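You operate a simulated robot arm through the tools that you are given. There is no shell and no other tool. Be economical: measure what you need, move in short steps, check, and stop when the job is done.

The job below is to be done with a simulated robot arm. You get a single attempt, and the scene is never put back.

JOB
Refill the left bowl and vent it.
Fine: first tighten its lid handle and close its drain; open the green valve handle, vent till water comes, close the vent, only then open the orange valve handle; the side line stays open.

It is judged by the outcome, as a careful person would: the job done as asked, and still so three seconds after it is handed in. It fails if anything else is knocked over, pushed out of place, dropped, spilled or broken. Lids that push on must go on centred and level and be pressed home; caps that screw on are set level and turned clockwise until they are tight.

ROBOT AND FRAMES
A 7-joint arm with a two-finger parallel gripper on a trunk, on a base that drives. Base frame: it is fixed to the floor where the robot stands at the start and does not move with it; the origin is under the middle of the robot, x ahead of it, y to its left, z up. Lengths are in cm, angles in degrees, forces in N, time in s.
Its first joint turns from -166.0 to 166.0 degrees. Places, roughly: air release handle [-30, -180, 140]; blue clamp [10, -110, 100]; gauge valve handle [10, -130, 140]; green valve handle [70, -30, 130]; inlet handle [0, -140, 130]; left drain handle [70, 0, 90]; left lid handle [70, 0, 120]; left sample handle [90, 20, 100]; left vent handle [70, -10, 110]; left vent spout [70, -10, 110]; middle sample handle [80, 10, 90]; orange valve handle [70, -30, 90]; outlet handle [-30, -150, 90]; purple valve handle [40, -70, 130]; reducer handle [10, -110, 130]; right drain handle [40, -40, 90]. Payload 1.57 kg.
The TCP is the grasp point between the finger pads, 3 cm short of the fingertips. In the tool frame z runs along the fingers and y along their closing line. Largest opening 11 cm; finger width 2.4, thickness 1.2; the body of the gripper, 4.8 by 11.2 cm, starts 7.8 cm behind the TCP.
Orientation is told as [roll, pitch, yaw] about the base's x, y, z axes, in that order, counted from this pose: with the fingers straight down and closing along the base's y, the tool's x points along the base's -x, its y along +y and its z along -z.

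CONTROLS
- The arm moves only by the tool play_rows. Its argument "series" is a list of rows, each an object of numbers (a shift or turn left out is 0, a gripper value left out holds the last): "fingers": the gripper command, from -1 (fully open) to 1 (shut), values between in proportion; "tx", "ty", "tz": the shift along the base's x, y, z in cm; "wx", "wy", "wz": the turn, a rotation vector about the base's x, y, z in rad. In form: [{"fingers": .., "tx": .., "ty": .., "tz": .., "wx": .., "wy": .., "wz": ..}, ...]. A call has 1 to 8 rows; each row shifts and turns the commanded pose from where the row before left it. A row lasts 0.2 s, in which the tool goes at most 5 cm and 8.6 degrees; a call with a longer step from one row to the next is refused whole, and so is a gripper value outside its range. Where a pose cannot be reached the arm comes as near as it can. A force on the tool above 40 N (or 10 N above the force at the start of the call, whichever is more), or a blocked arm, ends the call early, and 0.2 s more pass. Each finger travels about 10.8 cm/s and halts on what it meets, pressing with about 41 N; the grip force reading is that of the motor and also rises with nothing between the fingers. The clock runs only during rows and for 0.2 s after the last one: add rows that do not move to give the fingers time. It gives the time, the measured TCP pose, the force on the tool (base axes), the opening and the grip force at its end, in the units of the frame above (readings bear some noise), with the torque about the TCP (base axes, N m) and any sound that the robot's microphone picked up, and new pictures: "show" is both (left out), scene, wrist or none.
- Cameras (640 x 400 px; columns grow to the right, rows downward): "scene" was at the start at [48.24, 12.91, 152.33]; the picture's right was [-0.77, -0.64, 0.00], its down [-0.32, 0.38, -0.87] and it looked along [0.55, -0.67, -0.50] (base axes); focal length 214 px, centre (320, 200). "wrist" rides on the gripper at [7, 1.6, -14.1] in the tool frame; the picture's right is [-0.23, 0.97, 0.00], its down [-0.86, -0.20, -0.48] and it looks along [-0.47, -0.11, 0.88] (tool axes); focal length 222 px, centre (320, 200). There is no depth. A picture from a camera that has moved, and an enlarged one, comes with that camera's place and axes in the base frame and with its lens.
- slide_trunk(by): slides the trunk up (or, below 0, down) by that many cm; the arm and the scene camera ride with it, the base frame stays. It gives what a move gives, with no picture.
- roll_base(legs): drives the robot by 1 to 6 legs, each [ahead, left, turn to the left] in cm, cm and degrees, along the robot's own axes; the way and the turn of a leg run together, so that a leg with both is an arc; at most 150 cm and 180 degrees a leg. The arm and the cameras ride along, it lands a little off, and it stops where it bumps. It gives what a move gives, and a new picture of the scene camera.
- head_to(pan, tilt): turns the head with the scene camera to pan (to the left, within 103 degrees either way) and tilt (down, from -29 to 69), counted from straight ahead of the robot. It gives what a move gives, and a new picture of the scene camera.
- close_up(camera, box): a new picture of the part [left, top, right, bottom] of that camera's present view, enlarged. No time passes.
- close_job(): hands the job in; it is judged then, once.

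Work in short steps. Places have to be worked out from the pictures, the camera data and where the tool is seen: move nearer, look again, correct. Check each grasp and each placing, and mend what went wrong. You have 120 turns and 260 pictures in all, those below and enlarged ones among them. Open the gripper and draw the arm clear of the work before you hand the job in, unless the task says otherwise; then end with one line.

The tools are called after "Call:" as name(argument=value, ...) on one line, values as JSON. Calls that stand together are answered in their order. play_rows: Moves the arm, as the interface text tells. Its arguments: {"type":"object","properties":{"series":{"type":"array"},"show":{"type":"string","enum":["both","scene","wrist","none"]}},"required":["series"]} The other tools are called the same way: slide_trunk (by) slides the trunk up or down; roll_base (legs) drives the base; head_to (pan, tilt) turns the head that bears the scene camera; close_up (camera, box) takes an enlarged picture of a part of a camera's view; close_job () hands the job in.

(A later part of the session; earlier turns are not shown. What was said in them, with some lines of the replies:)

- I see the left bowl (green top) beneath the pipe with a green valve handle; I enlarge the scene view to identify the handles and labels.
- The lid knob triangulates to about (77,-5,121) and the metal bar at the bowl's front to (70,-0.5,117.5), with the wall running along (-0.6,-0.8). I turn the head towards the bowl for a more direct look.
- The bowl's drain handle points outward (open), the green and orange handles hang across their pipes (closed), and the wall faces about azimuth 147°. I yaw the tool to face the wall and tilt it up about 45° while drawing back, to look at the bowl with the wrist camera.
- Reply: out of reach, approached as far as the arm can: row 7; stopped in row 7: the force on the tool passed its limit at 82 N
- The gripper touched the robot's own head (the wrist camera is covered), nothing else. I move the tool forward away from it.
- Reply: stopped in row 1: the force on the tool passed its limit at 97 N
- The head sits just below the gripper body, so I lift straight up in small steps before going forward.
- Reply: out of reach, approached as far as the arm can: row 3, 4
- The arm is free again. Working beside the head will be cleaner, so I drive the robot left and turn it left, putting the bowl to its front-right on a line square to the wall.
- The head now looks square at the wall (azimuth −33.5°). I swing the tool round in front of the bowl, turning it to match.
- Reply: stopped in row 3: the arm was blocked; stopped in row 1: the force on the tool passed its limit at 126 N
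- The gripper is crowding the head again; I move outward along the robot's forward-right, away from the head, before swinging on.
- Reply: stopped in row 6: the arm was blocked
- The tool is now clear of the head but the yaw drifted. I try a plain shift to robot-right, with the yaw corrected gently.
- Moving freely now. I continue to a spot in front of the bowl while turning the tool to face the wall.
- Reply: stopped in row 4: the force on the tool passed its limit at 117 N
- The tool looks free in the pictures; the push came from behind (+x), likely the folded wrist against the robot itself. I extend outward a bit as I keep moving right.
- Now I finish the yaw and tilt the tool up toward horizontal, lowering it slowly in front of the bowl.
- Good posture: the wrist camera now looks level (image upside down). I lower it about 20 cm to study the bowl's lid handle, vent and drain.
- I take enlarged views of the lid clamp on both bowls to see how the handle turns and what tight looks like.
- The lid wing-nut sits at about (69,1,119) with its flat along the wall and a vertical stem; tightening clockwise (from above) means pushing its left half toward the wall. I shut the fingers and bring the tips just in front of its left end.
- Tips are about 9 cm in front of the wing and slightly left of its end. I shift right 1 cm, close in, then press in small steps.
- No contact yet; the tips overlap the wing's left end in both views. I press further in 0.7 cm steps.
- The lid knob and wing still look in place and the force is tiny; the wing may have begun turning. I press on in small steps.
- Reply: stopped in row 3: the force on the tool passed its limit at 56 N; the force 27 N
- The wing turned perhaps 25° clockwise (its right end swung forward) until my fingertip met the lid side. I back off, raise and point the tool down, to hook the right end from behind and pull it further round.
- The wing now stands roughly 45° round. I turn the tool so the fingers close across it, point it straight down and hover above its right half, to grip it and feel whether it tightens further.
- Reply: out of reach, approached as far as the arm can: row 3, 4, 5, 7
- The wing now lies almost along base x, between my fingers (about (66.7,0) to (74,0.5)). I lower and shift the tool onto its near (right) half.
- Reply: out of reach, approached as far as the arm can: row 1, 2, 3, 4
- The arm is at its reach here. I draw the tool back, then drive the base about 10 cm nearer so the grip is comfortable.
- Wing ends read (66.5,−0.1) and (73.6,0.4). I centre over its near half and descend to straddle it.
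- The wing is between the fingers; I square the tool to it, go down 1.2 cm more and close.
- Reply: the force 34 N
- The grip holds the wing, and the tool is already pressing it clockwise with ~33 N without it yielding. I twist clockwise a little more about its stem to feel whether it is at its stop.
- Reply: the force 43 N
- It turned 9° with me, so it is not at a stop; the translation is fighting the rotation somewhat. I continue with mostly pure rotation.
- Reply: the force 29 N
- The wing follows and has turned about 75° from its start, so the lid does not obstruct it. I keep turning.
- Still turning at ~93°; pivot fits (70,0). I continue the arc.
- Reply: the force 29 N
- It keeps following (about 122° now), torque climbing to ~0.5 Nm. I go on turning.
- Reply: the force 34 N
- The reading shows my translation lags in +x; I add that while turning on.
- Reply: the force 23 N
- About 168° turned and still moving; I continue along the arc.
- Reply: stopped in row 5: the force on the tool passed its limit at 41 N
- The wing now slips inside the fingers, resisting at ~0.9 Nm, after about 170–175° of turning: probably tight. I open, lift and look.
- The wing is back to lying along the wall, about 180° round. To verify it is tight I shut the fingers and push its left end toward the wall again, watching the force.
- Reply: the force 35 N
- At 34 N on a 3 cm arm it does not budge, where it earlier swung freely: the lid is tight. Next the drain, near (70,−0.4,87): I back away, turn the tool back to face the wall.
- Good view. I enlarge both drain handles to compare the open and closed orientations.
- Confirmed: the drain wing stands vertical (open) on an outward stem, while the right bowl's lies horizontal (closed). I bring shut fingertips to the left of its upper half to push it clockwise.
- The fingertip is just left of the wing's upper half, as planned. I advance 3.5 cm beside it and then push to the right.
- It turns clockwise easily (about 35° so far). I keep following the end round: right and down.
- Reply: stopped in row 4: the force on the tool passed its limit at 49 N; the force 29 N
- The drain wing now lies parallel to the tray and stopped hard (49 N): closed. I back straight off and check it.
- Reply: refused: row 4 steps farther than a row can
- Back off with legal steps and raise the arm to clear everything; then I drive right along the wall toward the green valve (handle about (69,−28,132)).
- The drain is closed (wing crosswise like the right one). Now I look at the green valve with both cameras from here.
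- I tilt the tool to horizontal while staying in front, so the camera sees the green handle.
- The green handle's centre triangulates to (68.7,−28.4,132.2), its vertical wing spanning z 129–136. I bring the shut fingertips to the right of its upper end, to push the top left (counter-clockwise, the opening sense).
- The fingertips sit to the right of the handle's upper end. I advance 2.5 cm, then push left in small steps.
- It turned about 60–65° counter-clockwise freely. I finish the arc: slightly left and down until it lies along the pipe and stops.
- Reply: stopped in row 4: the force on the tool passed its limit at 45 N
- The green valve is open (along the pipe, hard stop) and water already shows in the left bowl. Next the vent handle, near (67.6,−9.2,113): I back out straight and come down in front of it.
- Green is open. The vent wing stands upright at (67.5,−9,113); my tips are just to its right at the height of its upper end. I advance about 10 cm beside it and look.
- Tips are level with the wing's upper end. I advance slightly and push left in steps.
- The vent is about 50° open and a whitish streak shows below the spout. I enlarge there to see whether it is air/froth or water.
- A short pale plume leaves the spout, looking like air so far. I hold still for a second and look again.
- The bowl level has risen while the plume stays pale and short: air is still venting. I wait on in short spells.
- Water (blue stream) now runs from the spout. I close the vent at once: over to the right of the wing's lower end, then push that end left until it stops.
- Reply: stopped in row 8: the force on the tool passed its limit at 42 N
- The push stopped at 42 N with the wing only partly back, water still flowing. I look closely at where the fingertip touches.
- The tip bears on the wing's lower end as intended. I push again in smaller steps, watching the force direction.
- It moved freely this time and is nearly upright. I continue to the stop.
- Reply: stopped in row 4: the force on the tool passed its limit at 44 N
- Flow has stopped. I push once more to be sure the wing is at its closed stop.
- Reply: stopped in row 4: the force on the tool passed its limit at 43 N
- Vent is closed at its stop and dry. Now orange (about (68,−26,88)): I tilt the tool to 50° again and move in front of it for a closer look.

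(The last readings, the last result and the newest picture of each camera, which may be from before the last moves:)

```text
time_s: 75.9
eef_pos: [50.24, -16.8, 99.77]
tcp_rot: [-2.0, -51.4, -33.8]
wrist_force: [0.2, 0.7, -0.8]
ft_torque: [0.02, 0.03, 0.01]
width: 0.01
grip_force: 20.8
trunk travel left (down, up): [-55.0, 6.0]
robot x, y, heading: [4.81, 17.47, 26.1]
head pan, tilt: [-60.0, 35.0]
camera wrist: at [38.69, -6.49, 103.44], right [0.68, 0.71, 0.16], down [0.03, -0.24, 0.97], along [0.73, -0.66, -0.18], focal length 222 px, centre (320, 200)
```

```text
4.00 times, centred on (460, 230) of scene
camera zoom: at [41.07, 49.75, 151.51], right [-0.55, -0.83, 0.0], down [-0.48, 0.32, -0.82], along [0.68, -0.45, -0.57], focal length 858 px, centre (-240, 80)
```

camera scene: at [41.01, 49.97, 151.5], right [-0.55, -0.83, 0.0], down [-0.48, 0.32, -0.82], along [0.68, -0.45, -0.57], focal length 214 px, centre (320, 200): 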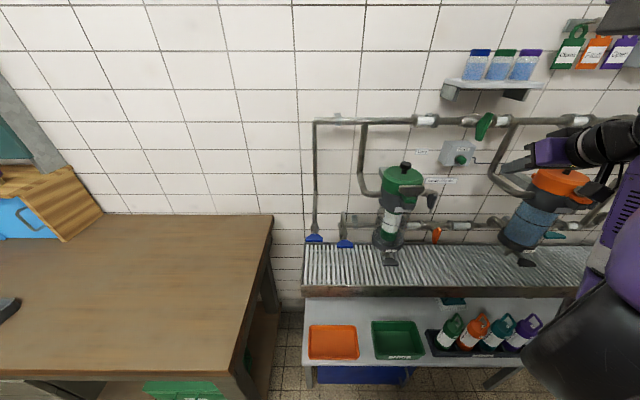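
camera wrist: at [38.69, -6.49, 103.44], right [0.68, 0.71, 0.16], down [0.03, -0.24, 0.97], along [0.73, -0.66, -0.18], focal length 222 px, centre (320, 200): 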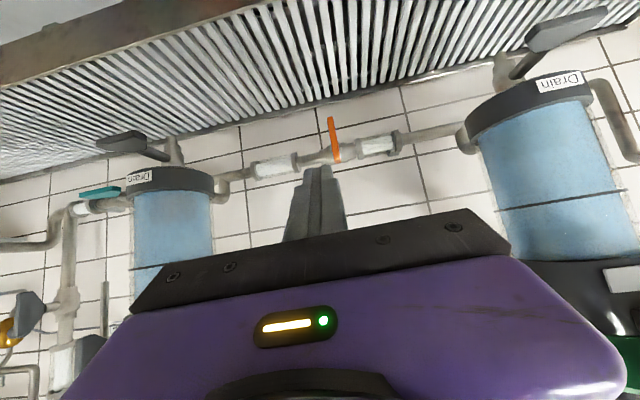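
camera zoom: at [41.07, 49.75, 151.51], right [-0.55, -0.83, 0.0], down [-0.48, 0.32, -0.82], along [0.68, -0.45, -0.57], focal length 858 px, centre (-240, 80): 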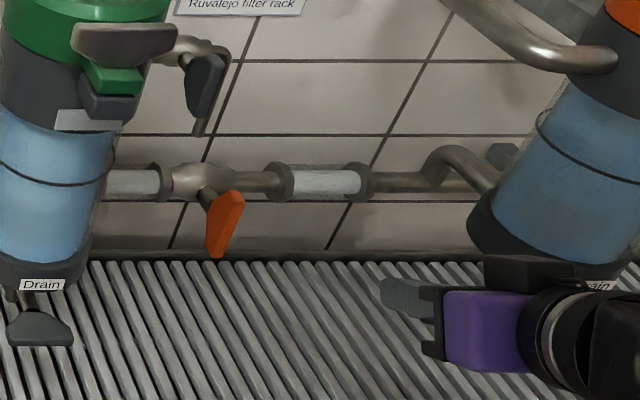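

Orange centres at (69,−28.3,86.3), wing spanning z 82–90. I bring the tips to the right of its upper end, as with the green one.

Call:
play_rows(series=[{"tx": -0.9, "ty": -1.3}, {"tx": 3, "ty": -2.1, "tz": -2.5}, {"tx": 3, "ty": -2.1, "tz": -2.5}, {"tx": 3, "ty": -2.1, "tz": -2.5}, {"tx": 2.5, "ty": -1.75, "tz": -1.5}, {"tx": 1.7, "ty": -1.2}, {}], show="none")

Call:
close_up(camera="wrist", box=[220, 60, 420, 220])

Call:
close_up(camera="scene", box=[400, 180, 520, 280])

```text
time_s: 77.5
eef_pos: [62.45, -27.4, 90.83]
tcp_rot: [-2.0, -51.3, -33.8]
wrist_force: [-0.1, -0.2, 0.2]
ft_torque: [-0.02, -0.02, 0.0]
width: 0.0
grip_force: 21.4
trunk travel left (down, up): [-55.0, 6.0]
robot x, y, heading: [4.74, 18.19, 26.5]
head pan, tilt: [-60.0, 35.0]
```

```text
2.50 times, centred on (320, 140) of wrist
camera zoom: at [50.92, -17.05, 94.38], right [0.68, 0.71, 0.16], down [0.03, -0.24, 0.97], along [0.73, -0.66, -0.18], focal length 555 px, centre (320, 350)
```

zoom: 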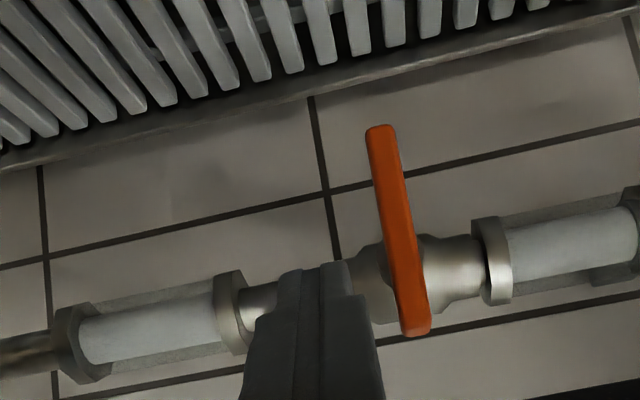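

```text
4.00 times, centred on (460, 230) of scene
camera zoom: at [41.08, 49.76, 151.51], right [-0.55, -0.83, 0.0], down [-0.48, 0.32, -0.82], along [0.68, -0.45, -0.57], focal length 858 px, centre (-240, 80)
```

zoom: 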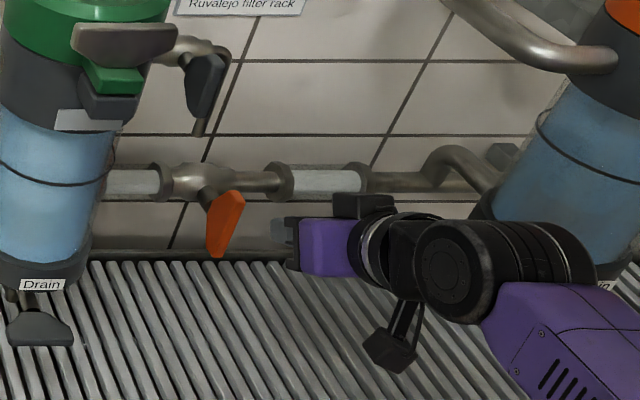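

Aligned. I advance 3.3 cm beside the wing and push its top left in small steps.

Call:
play_rows(series=[{"tx": 1.4, "ty": -0.95, "tz": 0.4}, {"tx": 1.3, "ty": -0.9}, {"tx": 0.57, "ty": 0.82}, {"tx": 0.57, "ty": 0.82}, {"tx": 0.57, "ty": 0.82}, {}], show="none")

Call:
close_up(camera="wrist", box=[220, 60, 420, 220])

```text
time_s: 78.9
eef_pos: [67.05, -26.65, 91.1]
tcp_rot: [-2.0, -51.4, -33.8]
wrist_force: [-1.9, -1.0, 0.4]
ft_torque: [-0.07, 0.04, -0.02]
width: 0.0
grip_force: 21.1
trunk travel left (down, up): [-55.0, 6.0]
robot x, y, heading: [4.72, 17.53, 26.7]
head pan, tilt: [-60.0, 35.0]
```

```text
2.50 times, centred on (320, 140) of wrist
camera zoom: at [55.37, -16.47, 94.77], right [0.68, 0.72, 0.16], down [0.03, -0.24, 0.97], along [0.73, -0.66, -0.18], focal length 555 px, centre (320, 350)
```

zoom: 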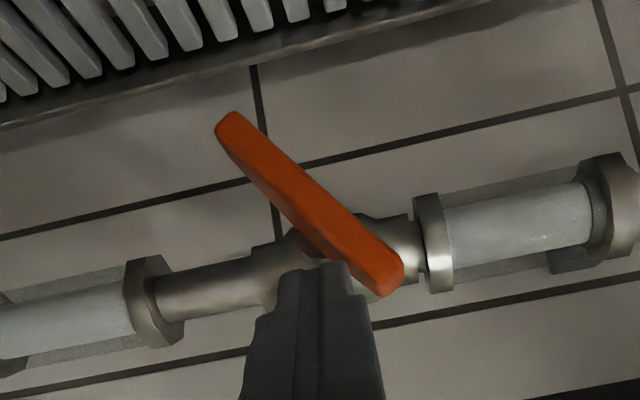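

It turns freely, about 40° so far. I follow on round: left and down to the stop.

Call:
play_rows(series=[{"tx": 0.57, "ty": 0.82}, {"tx": 0.57, "ty": 0.82, "tz": -0.5}, {"tx": 0.2, "ty": 0.3, "tz": -0.7}, {"tz": -0.7}, {"tz": -0.6}, {"tz": -0.5}, {"tz": -0.5}], show="none")

Call:
close_up(camera="wrist", box=[220, 60, 420, 220])

```text
time_s: 80.2
eef_pos: [68.61, -25.01, 89.29]
tcp_rot: [-2.0, -52.4, -33.7]
wrist_force: [-0.2, 1.3, 9.6]
ft_torque: [-0.03, -0.13, -0.06]
width: 0.0
grip_force: 21.0
trunk travel left (down, up): [-55.0, 6.0]
robot x, y, heading: [4.57, 17.75, 26.2]
head pan, tilt: [-60.0, 35.0]
stopped in row 6: the force on the tool passed its limit at 50 N (the readings are from after the stop); the commanded pose is now the measured one
```

```text
2.50 times, centred on (320, 140) of wrist
camera zoom: at [56.89, -14.7, 92.69], right [0.68, 0.72, 0.16], down [0.01, -0.23, 0.97], along [0.74, -0.66, -0.16], focal length 555 px, centre (320, 350)
```

zoom: 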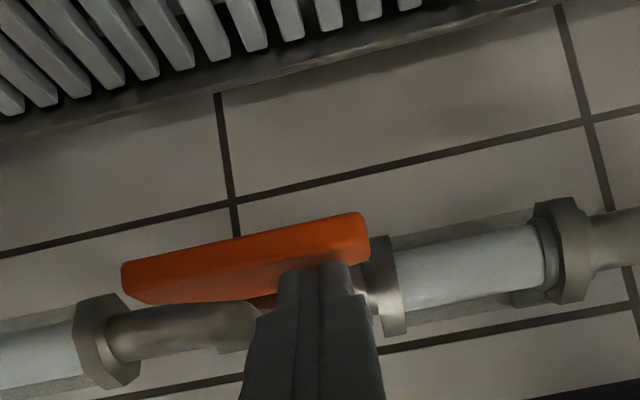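

Orange lies along its pipe at the hard stop: open. I back the tool out and away, then check everything.

Call:
play_rows(series=[{"tz": 0.8}, {"tx": -2, "ty": 1.4, "tz": 1.5}, {"tx": -3.3, "ty": 2.3, "tz": 1.5}, {"tx": -3.3, "ty": 2.3, "tz": 2}, {"tx": -3.3, "ty": 2.3, "tz": 2}, {"tx": -3.3, "ty": 2.3, "tz": 2}, {"tx": -3.3, "ty": 2.3, "tz": 2}, {"fingers": -1}], show="both")

Call:
close_up(camera="scene", box=[360, 90, 520, 280])

```text
time_s: 82.0
eef_pos: [50.08, -11.9, 100.99]
tcp_rot: [-1.9, -52.0, -33.7]
wrist_force: [-0.1, -0.3, 0.4]
ft_torque: [-0.01, 0.01, -0.01]
width: 7.97
grip_force: 0.0
trunk travel left (down, up): [-55.0, 6.0]
robot x, y, heading: [4.52, 17.9, 26.6]
head pan, tilt: [-60.0, 35.0]
camera scene: at [41.06, 49.78, 151.51], right [-0.55, -0.83, 0.0], down [-0.48, 0.32, -0.82], along [0.68, -0.45, -0.57], focal length 214 px, centre (320, 200)
camera wrist: at [38.42, -1.63, 104.38], right [0.68, 0.72, 0.16], down [0.02, -0.23, 0.97], along [0.74, -0.66, -0.17], focal length 222 px, centre (320, 200)
```

scene: 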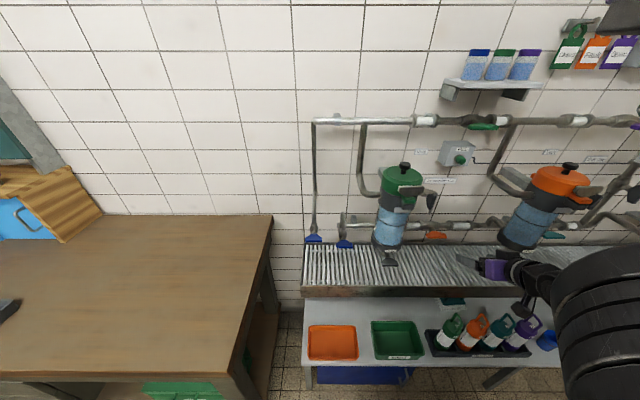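
wrist: 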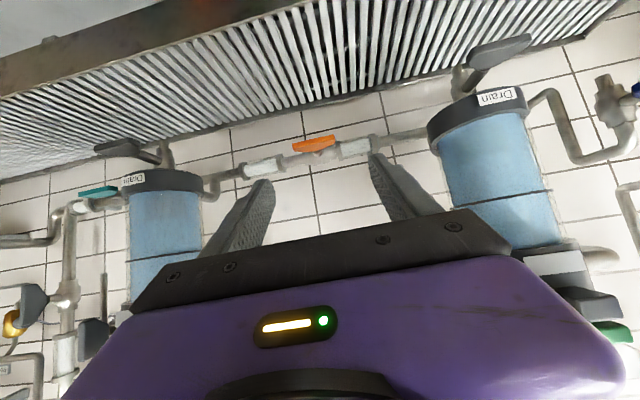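

```text
2.11 times, centred on (440, 185) of scene
camera zoom: at [41.06, 49.78, 151.51], right [-0.55, -0.83, 0.0], down [-0.48, 0.32, -0.82], along [0.68, -0.45, -0.57], focal length 452 px, centre (67, 232)
```

zoom: 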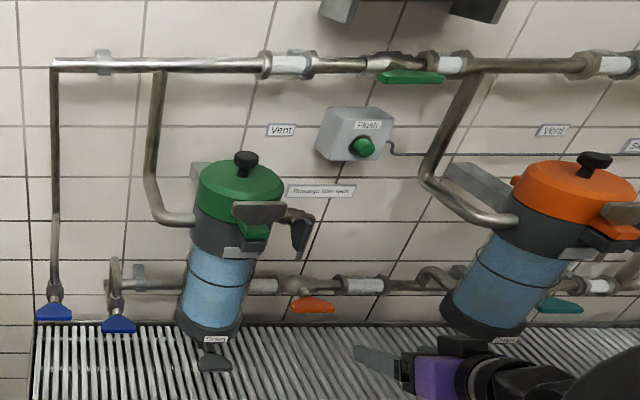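

All set as asked: lid wing tight, drain crosswise, green and orange along their pipes, vent upright and dry, bowl full. I draw the arm back a bit more and take one last look for drips.

Call:
play_rows(series=[{"tz": 4, "tx": -2, "ty": 1.4}, {"tz": 4, "tx": -2, "ty": 1.4}, {"tx": -2, "ty": 1.4, "tz": 3}, {}, {}], show="none")

Call:
close_up(camera="scene", box=[360, 150, 460, 270])

```text
time_s: 83.2
eef_pos: [43.99, -7.83, 111.95]
tcp_rot: [-2.0, -52.2, -33.8]
wrist_force: [-0.5, 0.3, 0.0]
ft_torque: [-0.02, 0.02, -0.02]
width: 11.02
grip_force: 0.1
trunk travel left (down, up): [-55.0, 6.0]
robot x, y, heading: [4.39, 17.91, 26.5]
head pan, tilt: [-60.0, 35.0]
```

```text
3.33 times, centred on (410, 210) of scene
camera zoom: at [41.06, 49.78, 151.51], right [-0.55, -0.83, 0.0], down [-0.48, 0.32, -0.82], along [0.68, -0.45, -0.57], focal length 715 px, centre (20, 167)
```

zoom: 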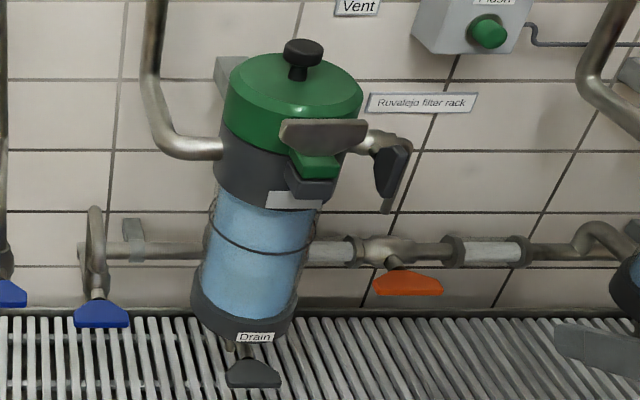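

The bowl is full and dry outside, every handle is in its wanted position, and the arm is clear with the gripper open. I hand the job in.

Call:
close_job()

```text
The job is handed in.
```

The left bowl is refilled and vented: I tightened the lid, closed the drain, opened green, vented until water came, closed the vent and then opened orange; I did not touch the side line.
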